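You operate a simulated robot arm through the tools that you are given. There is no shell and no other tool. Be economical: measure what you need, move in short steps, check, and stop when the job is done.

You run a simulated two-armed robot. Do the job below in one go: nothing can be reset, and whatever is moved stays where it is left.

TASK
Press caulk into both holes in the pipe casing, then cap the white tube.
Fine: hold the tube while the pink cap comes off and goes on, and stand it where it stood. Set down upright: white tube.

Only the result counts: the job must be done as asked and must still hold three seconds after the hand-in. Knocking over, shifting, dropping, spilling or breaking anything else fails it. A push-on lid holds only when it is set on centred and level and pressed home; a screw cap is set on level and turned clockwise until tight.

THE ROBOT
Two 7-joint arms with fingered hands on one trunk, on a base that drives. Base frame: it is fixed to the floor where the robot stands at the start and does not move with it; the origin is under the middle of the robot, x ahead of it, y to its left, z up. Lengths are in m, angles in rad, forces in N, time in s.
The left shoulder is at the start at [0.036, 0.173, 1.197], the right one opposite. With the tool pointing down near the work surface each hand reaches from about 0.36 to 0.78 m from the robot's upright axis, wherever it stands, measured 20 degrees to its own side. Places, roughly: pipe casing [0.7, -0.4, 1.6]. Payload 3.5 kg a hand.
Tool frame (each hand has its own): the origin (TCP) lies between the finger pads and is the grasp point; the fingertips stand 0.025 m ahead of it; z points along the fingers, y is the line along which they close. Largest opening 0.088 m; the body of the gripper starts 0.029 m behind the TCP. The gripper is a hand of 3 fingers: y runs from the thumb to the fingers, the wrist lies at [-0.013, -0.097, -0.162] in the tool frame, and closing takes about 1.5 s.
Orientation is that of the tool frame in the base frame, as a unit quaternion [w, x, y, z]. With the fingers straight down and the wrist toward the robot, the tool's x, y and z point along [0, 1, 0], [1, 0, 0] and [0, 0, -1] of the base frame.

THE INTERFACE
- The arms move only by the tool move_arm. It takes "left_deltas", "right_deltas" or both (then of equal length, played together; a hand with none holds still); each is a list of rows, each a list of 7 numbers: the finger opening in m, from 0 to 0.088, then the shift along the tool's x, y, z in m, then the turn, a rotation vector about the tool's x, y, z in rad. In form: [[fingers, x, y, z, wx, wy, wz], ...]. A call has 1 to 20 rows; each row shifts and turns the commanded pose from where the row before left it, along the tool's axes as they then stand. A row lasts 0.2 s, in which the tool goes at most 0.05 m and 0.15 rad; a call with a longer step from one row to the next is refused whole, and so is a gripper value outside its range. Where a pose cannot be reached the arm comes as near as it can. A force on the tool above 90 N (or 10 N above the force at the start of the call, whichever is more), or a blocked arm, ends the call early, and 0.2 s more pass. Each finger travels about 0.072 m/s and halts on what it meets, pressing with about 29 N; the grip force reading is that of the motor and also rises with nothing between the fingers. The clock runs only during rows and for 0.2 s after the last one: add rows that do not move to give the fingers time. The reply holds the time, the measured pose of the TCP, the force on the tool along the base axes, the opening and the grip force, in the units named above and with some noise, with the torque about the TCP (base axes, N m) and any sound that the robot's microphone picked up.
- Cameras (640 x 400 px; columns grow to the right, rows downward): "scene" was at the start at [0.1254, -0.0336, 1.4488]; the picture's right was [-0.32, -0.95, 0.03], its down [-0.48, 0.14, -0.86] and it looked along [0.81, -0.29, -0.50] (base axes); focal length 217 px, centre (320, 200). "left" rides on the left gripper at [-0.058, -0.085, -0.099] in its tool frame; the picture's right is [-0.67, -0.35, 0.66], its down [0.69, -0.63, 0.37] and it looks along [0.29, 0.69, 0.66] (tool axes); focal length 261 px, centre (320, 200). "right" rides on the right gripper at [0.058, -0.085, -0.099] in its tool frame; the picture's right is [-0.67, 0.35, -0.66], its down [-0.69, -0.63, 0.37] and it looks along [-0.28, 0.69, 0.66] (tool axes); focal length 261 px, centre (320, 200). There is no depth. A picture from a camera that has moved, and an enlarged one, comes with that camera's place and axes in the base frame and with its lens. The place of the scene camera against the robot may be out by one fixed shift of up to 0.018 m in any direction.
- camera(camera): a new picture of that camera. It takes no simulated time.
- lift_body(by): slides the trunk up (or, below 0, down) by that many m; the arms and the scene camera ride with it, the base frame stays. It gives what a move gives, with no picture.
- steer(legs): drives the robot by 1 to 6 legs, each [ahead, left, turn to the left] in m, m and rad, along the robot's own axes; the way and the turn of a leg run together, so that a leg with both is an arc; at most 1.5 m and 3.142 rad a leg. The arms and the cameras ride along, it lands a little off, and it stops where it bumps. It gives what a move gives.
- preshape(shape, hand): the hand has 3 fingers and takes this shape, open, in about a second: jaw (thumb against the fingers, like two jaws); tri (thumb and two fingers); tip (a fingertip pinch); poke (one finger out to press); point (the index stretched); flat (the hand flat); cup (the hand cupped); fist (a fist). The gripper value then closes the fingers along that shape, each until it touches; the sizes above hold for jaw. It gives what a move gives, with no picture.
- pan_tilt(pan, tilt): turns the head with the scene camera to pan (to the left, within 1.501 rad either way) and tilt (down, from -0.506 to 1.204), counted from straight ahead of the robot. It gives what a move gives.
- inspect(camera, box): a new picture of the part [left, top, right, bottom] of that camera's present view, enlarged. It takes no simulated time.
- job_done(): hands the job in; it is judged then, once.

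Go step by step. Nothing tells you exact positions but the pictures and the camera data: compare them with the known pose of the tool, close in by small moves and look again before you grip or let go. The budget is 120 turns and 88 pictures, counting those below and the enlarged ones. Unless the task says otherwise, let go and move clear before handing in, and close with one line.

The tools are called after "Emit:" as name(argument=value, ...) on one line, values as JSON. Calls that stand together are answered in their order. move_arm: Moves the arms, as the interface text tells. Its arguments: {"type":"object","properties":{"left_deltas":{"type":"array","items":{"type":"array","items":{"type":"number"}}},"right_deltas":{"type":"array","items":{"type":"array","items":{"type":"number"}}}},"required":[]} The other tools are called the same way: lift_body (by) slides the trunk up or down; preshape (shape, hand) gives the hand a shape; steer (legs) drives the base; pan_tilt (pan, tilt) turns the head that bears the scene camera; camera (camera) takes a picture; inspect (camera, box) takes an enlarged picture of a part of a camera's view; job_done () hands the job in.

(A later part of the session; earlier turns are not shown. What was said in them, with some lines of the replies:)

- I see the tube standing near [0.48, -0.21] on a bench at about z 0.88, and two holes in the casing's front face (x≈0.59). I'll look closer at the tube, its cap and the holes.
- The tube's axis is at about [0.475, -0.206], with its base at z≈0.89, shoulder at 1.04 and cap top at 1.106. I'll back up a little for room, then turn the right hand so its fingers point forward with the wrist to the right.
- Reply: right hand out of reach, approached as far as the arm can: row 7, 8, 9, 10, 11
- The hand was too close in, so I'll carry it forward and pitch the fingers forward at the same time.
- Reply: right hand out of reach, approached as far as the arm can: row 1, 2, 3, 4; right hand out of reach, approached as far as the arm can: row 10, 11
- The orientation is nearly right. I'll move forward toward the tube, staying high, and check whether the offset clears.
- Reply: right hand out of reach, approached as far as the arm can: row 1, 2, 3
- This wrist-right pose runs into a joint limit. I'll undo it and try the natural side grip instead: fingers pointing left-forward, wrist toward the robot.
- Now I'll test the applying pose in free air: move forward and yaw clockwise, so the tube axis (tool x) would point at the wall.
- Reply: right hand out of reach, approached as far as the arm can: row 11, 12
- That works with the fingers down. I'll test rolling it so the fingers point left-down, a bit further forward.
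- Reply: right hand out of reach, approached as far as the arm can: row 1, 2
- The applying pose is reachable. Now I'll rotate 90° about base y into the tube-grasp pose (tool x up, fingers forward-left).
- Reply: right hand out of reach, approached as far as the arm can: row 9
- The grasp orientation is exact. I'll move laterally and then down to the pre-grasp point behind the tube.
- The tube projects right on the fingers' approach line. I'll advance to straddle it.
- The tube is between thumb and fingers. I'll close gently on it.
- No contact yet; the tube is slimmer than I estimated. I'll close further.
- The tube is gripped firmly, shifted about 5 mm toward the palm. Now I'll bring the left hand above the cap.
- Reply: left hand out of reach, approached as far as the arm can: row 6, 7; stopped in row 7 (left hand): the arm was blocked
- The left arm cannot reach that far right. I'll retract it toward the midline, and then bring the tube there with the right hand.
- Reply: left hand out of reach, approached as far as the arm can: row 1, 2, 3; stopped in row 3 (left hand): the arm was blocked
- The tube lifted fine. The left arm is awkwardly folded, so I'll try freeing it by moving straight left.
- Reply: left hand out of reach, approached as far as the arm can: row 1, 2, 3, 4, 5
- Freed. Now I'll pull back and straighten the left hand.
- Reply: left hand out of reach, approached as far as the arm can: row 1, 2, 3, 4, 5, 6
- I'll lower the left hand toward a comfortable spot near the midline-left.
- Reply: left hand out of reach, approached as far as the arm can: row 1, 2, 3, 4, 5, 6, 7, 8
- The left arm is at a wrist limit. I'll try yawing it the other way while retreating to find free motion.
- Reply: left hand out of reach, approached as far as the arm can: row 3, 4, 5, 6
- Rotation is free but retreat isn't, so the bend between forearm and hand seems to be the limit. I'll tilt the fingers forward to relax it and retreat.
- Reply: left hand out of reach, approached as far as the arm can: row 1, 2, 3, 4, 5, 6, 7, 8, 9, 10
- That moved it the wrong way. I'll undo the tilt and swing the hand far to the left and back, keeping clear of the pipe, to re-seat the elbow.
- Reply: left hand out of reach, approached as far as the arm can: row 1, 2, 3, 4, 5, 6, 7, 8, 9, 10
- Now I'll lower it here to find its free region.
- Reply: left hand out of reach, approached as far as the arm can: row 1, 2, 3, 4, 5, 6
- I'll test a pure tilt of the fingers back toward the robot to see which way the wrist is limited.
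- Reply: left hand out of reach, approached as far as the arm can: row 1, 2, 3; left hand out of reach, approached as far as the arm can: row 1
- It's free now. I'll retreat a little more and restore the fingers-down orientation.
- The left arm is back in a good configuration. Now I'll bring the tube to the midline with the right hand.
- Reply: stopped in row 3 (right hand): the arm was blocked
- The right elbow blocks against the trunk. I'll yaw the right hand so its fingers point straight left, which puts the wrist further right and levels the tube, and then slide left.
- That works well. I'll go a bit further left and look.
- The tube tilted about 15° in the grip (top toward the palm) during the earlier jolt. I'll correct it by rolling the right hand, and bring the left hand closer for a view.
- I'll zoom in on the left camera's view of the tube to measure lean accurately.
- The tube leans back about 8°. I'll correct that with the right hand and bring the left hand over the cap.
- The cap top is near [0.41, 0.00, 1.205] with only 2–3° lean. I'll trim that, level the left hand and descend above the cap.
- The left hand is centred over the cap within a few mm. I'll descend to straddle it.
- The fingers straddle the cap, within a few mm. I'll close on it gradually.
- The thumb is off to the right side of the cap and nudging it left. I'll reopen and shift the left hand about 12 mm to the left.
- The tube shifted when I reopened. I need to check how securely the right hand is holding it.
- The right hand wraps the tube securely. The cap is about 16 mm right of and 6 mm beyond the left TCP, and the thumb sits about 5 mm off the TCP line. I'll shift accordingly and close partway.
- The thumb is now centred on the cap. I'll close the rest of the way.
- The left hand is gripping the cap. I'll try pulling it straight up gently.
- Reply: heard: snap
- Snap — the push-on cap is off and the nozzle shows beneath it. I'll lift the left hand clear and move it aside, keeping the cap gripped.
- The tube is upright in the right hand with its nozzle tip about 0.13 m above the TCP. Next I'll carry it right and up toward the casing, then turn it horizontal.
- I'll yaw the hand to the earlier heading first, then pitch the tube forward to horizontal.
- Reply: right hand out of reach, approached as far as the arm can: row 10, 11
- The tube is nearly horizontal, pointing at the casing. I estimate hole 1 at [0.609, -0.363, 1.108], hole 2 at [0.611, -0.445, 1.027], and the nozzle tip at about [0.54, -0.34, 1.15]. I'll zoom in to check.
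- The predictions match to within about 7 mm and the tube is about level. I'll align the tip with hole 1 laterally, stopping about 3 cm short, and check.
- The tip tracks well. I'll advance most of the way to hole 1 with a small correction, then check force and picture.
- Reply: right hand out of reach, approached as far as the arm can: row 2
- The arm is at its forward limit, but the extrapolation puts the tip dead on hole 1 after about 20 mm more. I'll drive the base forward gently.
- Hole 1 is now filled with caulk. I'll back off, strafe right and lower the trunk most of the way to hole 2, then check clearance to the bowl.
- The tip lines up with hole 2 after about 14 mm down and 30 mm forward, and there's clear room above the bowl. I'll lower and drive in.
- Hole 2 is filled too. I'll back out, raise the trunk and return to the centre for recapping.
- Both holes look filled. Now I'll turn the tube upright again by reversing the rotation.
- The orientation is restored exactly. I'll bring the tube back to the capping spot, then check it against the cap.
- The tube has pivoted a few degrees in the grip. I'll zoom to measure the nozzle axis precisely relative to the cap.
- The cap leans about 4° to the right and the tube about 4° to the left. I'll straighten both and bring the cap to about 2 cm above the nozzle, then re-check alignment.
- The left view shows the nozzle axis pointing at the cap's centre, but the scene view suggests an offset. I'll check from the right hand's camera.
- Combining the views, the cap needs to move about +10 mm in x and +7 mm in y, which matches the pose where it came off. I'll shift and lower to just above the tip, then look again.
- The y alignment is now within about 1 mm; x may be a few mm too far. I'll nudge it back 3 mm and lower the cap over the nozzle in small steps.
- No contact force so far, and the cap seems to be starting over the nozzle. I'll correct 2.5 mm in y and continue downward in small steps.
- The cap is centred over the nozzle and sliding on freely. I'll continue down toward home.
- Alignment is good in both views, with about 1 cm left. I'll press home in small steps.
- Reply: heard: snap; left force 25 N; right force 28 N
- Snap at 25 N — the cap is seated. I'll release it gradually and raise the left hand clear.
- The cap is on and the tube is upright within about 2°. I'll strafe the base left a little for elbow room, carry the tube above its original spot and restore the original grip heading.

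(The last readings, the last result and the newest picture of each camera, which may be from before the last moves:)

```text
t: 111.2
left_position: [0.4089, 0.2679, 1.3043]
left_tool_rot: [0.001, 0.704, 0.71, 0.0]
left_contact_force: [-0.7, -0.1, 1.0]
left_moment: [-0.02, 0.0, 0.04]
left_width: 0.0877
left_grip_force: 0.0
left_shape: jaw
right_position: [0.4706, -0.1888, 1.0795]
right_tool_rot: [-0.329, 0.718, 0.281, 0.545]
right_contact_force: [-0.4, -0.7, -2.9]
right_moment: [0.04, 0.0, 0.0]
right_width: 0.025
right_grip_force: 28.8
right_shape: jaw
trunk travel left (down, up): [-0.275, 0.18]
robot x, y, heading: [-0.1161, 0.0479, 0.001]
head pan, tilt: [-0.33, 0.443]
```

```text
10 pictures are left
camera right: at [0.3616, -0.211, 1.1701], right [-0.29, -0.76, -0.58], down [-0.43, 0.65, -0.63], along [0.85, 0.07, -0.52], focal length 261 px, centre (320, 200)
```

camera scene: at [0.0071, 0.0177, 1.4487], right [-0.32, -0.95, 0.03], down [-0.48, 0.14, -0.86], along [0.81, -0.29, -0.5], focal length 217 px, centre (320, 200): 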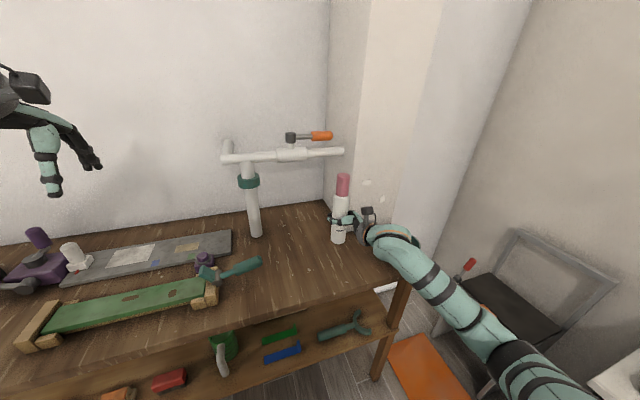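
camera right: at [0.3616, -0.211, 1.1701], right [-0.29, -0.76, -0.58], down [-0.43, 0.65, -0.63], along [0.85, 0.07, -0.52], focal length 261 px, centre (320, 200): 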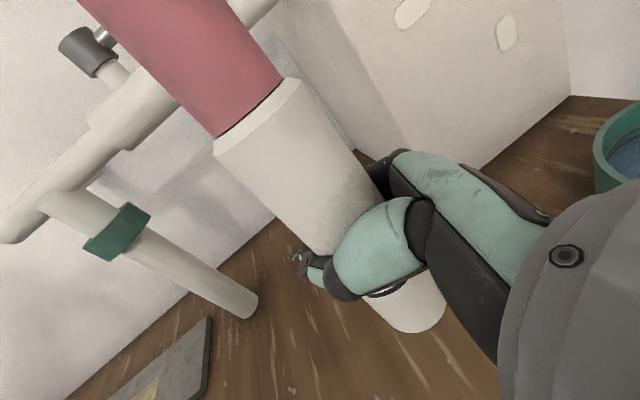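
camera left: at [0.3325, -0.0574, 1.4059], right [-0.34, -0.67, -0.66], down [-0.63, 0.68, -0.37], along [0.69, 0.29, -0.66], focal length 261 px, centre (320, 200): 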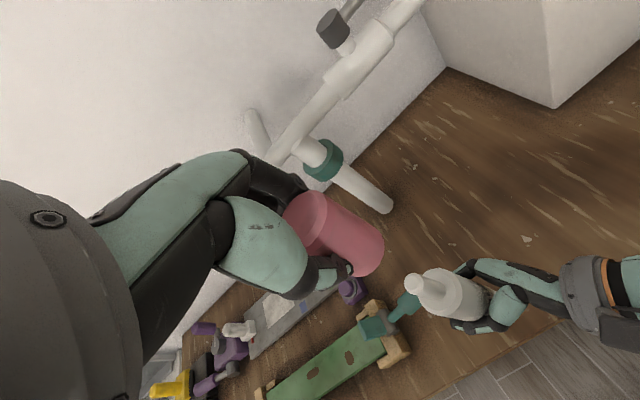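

Both holes show white caulk and the tube is vertical above its original spot. I'll lower it most of the way.

Emit:
move_arm(right_deltas=[[0.034, 0.001, 0.003, 0.0024, 0, 0, 0], [0.034, -0.0193, 0.0033, 0.0038, 0, 0, 0], [0.034, -0.0193, 0.0033, 0.0038, 0, 0, 0], [0.034, -0.0193, 0.0033, 0.0038, 0, 0, 0], [0.034, -0.0193, 0.0033, 0.0038, 0, 0, 0], [0.034, -0.0126, 0.0022, 0.0024, 0, 0, 0], [0.034, 0, 0, 0, 0, 0, 0]])

Emit:
inspect(camera="scene", box=[280, 160, 440, 290])

```text
t: 112.8
left_position: [0.4088, 0.2674, 1.3052]
left_tool_rot: [0.001, 0.705, 0.709, 0.001]
left_contact_force: [-1.0, 0.0, -0.3]
left_moment: [0.02, -0.02, -0.03]
left_width: 0.0878
left_grip_force: 0.0
left_shape: jaw
right_position: [0.4745, -0.1898, 0.9886]
right_tool_rot: [-0.33, 0.719, 0.28, 0.544]
right_contact_force: [0.3, 1.2, -3.9]
right_moment: [0.03, -0.03, -0.01]
right_width: 0.0248
right_grip_force: 29.0
right_shape: jaw
trunk travel left (down, up): [-0.275, 0.18]
robot x, y, heading: [-0.1189, 0.0552, 0.002]
head pan, tilt: [-0.33, 0.443]
```

```text
3.08 times, centred on (360, 225) of scene
camera zoom: at [0.0071, 0.0175, 1.4487], right [-0.32, -0.95, 0.03], down [-0.48, 0.14, -0.86], along [0.81, -0.29, -0.5], focal length 668 px, centre (197, 123)
```

zoom: 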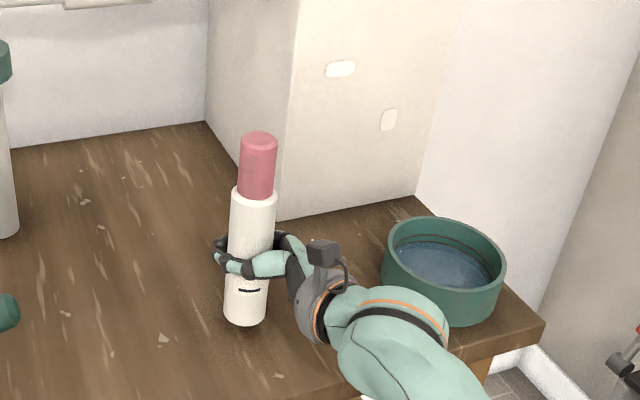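

The tube is vertical and about 2 cm above the bench. I'll lower in small steps watching force.

Emit:
move_arm(right_deltas=[[0.034, -0.0039, 0.0007, 0.0008, 0, 0, 0], [0.034, -0.0039, 0.0007, 0.0008, 0, 0, 0], [0.034, -0.0039, 0.0007, 0.0008, 0, 0, 0], [0.034, 0, 0, 0, 0, 0, 0]])

Emit:
move_arm(right_deltas=[[0.034, -0.0039, 0.0007, 0.0008, 0, 0, 0], [0.034, -0.002, 0.0004, 0.0004, 0, 0, 0], [0.034, 0, 0, 0, 0, 0, 0]])

```text
t: 113.8
left_position: [0.4083, 0.2693, 1.3047]
left_tool_rot: [0.0, 0.704, 0.71, 0.001]
left_contact_force: [0.1, 0.4, 0.0]
left_moment: [-0.02, 0.0, 0.02]
left_width: 0.0876
left_grip_force: 0.1
left_shape: jaw
right_position: [0.4753, -0.1897, 0.976]
right_tool_rot: [-0.33, 0.717, 0.281, 0.546]
right_contact_force: [0.0, 0.0, -3.1]
right_moment: [0.03, 0.0, -0.01]
right_width: 0.0244
right_grip_force: 28.9
right_shape: jaw
trunk travel left (down, up): [-0.275, 0.18]
robot x, y, heading: [-0.1212, 0.0471, 0.0]
head pan, tilt: [-0.33, 0.443]
```

```text
t: 114.6
left_position: [0.4056, 0.2684, 1.3061]
left_tool_rot: [0.002, 0.705, 0.709, 0.0]
left_contact_force: [0.0, 0.8, -0.4]
left_moment: [-0.01, -0.01, -0.03]
left_width: 0.0877
left_grip_force: 0.0
left_shape: jaw
right_position: [0.474, -0.1881, 0.9725]
right_tool_rot: [-0.329, 0.716, 0.281, 0.547]
right_contact_force: [-0.7, 0.4, 13.6]
right_moment: [-0.31, -0.15, -0.08]
right_width: 0.0246
right_grip_force: 29.1
right_shape: jaw
trunk travel left (down, up): [-0.275, 0.18]
robot x, y, heading: [-0.1212, 0.0468, -0.005]
head pan, tilt: [-0.33, 0.443]
```

Contact with the bench (about 17 N). I'll ease off slightly, open slowly, and check.

Emit:
move_arm(right_deltas=[[0.034, 0.0015, 0, 0, 0, 0, 0], [0.036, 0, 0, 0, 0, 0, 0], [0.04, 0, 0, 0, 0, 0, 0], [0.045, 0, 0, 0, 0, 0, 0], [0.05, 0, 0, 0, 0, 0, 0], [0.055, 0, 0, 0, 0, 0, 0], [0.06, 0, 0, 0, 0, 0, 0], [0.068, 0, 0, 0, 0, 0, 0], [0.076, 0, 0, 0, 0, 0, 0], [0.088, 0, 0, 0, 0, 0, 0], [0.088, 0, 0, 0, 0, 0, 0], [0.088, 0, 0, 0, 0, 0, 0]])

Emit:
camera(camera="right")

Emit:
inspect(camera="scene", box=[280, 160, 440, 290])

```text
t: 117.2
left_position: [0.4077, 0.2686, 1.3051]
left_tool_rot: [0.0, 0.705, 0.709, 0.001]
left_contact_force: [-0.1, 0.2, -0.5]
left_moment: [0.02, 0.02, -0.03]
left_width: 0.0877
left_grip_force: 0.0
left_shape: jaw
right_position: [0.4753, -0.1886, 0.9725]
right_tool_rot: [-0.329, 0.718, 0.28, 0.545]
right_contact_force: [0.4, -0.4, 0.0]
right_moment: [0.03, 0.0, 0.0]
right_width: 0.0873
right_grip_force: 0.0
right_shape: jaw
trunk travel left (down, up): [-0.275, 0.18]
robot x, y, heading: [-0.1218, 0.0516, 0.001]
head pan, tilt: [-0.33, 0.443]
```

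```text
8 pictures are left
camera right: at [0.366, -0.2107, 1.0608], right [-0.29, -0.76, -0.58], down [-0.43, 0.65, -0.63], along [0.85, 0.07, -0.52], focal length 261 px, centre (320, 200)
```

right: 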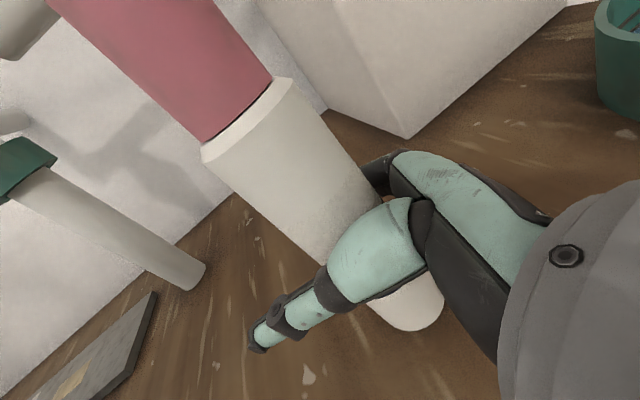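

```text
3.08 times, centred on (360, 225) of scene
camera zoom: at [0.0065, 0.0177, 1.4488], right [-0.32, -0.95, 0.03], down [-0.48, 0.14, -0.86], along [0.81, -0.29, -0.5], focal length 668 px, centre (197, 123)
```

zoom: 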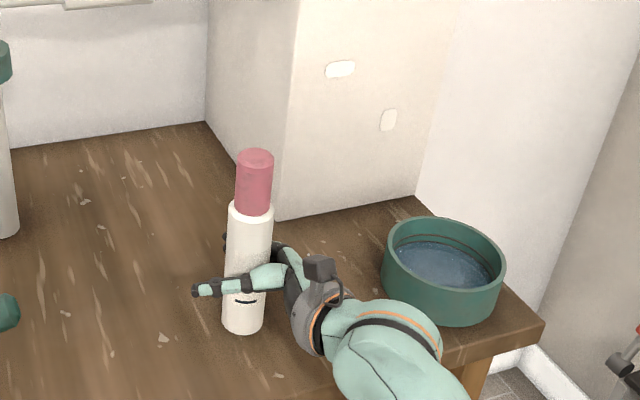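

The tube stands upright on its spot with the fingers clear. I'll withdraw the right hand straight back.

Emit:
move_arm(right_deltas=[[0.088, 0, 0, -0.015, 0, 0, 0], [0.088, 0, 0, -0.02, 0, 0, 0], [0.088, 0, 0, -0.025, 0, 0, 0], [0.088, 0, 0, -0.03, 0, 0, 0], [0.088, 0, 0, -0.03, 0, 0, 0], [0.088, 0, 0, -0.02, 0, 0, 0], [0.088, 0, 0, 0, 0, 0, 0]])

Emit:
camera(camera="scene")

Emit:
camera(camera="right")

```text
t: 118.8
left_position: [0.408, 0.2702, 1.3037]
left_tool_rot: [0.001, 0.704, 0.71, 0.0]
left_contact_force: [-0.1, 0.7, -0.8]
left_moment: [0.0, -0.01, 0.01]
left_width: 0.0878
left_grip_force: 0.1
left_shape: jaw
right_position: [0.3921, -0.2969, 0.9967]
right_tool_rot: [-0.329, 0.717, 0.281, 0.546]
right_contact_force: [-0.4, 0.2, 0.1]
right_moment: [0.0, -0.06, 0.01]
right_width: 0.0873
right_grip_force: 0.1
right_shape: jaw
trunk travel left (down, up): [-0.275, 0.18]
robot x, y, heading: [-0.1172, 0.0509, 0.005]
head pan, tilt: [-0.33, 0.443]
```

```text
6 pictures are left
camera scene: at [0.0068, 0.0179, 1.4488], right [-0.32, -0.95, 0.03], down [-0.48, 0.14, -0.86], along [0.81, -0.29, -0.5], focal length 217 px, centre (320, 200)
```

scene: 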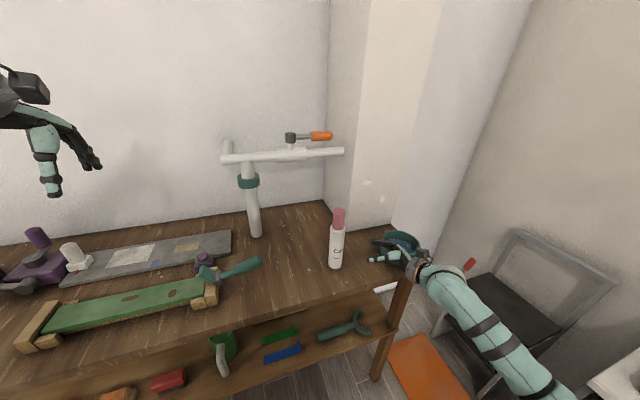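

```text
5 pictures are left
camera right: at [0.2826, -0.3197, 1.0864], right [-0.29, -0.76, -0.58], down [-0.43, 0.65, -0.63], along [0.85, 0.07, -0.52], focal length 261 px, centre (320, 200)
```

right: 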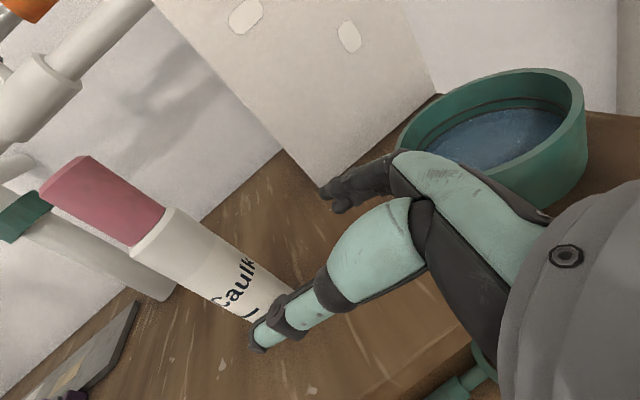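

The tube stands upright and capped, and both holes are caulked. I'll lift the right hand clear and take a final look.

Emit:
move_arm(right_deltas=[[0.088, 0.029, -0.005, -0.0056, 0, 0, 0], [0.088, 0.029, -0.005, -0.0056, 0, 0, 0], [0.088, 0.029, -0.005, -0.0056, 0, 0, 0], [0.088, 0.029, -0.005, -0.0056, 0, 0, 0], [0.088, 0, 0, 0, 0, 0, 0]])

Emit:
inspect(camera="scene", box=[280, 160, 440, 290])

```text
t: 120.0
left_position: [0.4088, 0.2683, 1.3049]
left_tool_rot: [0.0, 0.705, 0.709, 0.001]
left_contact_force: [-1.2, 0.2, -0.5]
left_moment: [0.01, 0.0, -0.02]
left_width: 0.0876
left_grip_force: 0.0
left_shape: jaw
right_position: [0.3926, -0.2986, 1.1177]
right_tool_rot: [-0.329, 0.718, 0.281, 0.545]
right_contact_force: [-0.1, -0.8, -0.2]
right_moment: [-0.03, -0.01, 0.0]
right_width: 0.0876
right_grip_force: 0.0
right_shape: jaw
trunk travel left (down, up): [-0.275, 0.18]
robot x, y, heading: [-0.1201, 0.0552, 0.003]
head pan, tilt: [-0.33, 0.443]
```

```text
3.08 times, centred on (360, 225) of scene
camera zoom: at [0.0065, 0.0176, 1.4488], right [-0.32, -0.95, 0.03], down [-0.48, 0.14, -0.86], along [0.81, -0.29, -0.5], focal length 668 px, centre (197, 123)
```

zoom: 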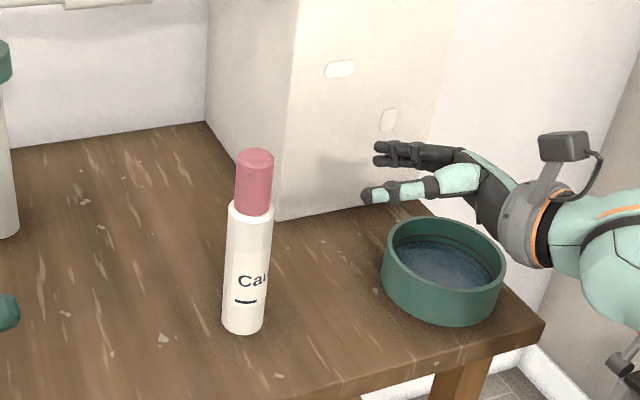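

The capped tube stands upright, both holes are filled, and the bowl looks untouched. I'm handing in.

Emit:
job_done()

```text
The job is handed in.
```

Both holes in the casing are filled with caulk. The pink cap snapped back on, and the white tube stands upright within about 1 cm of where it started.
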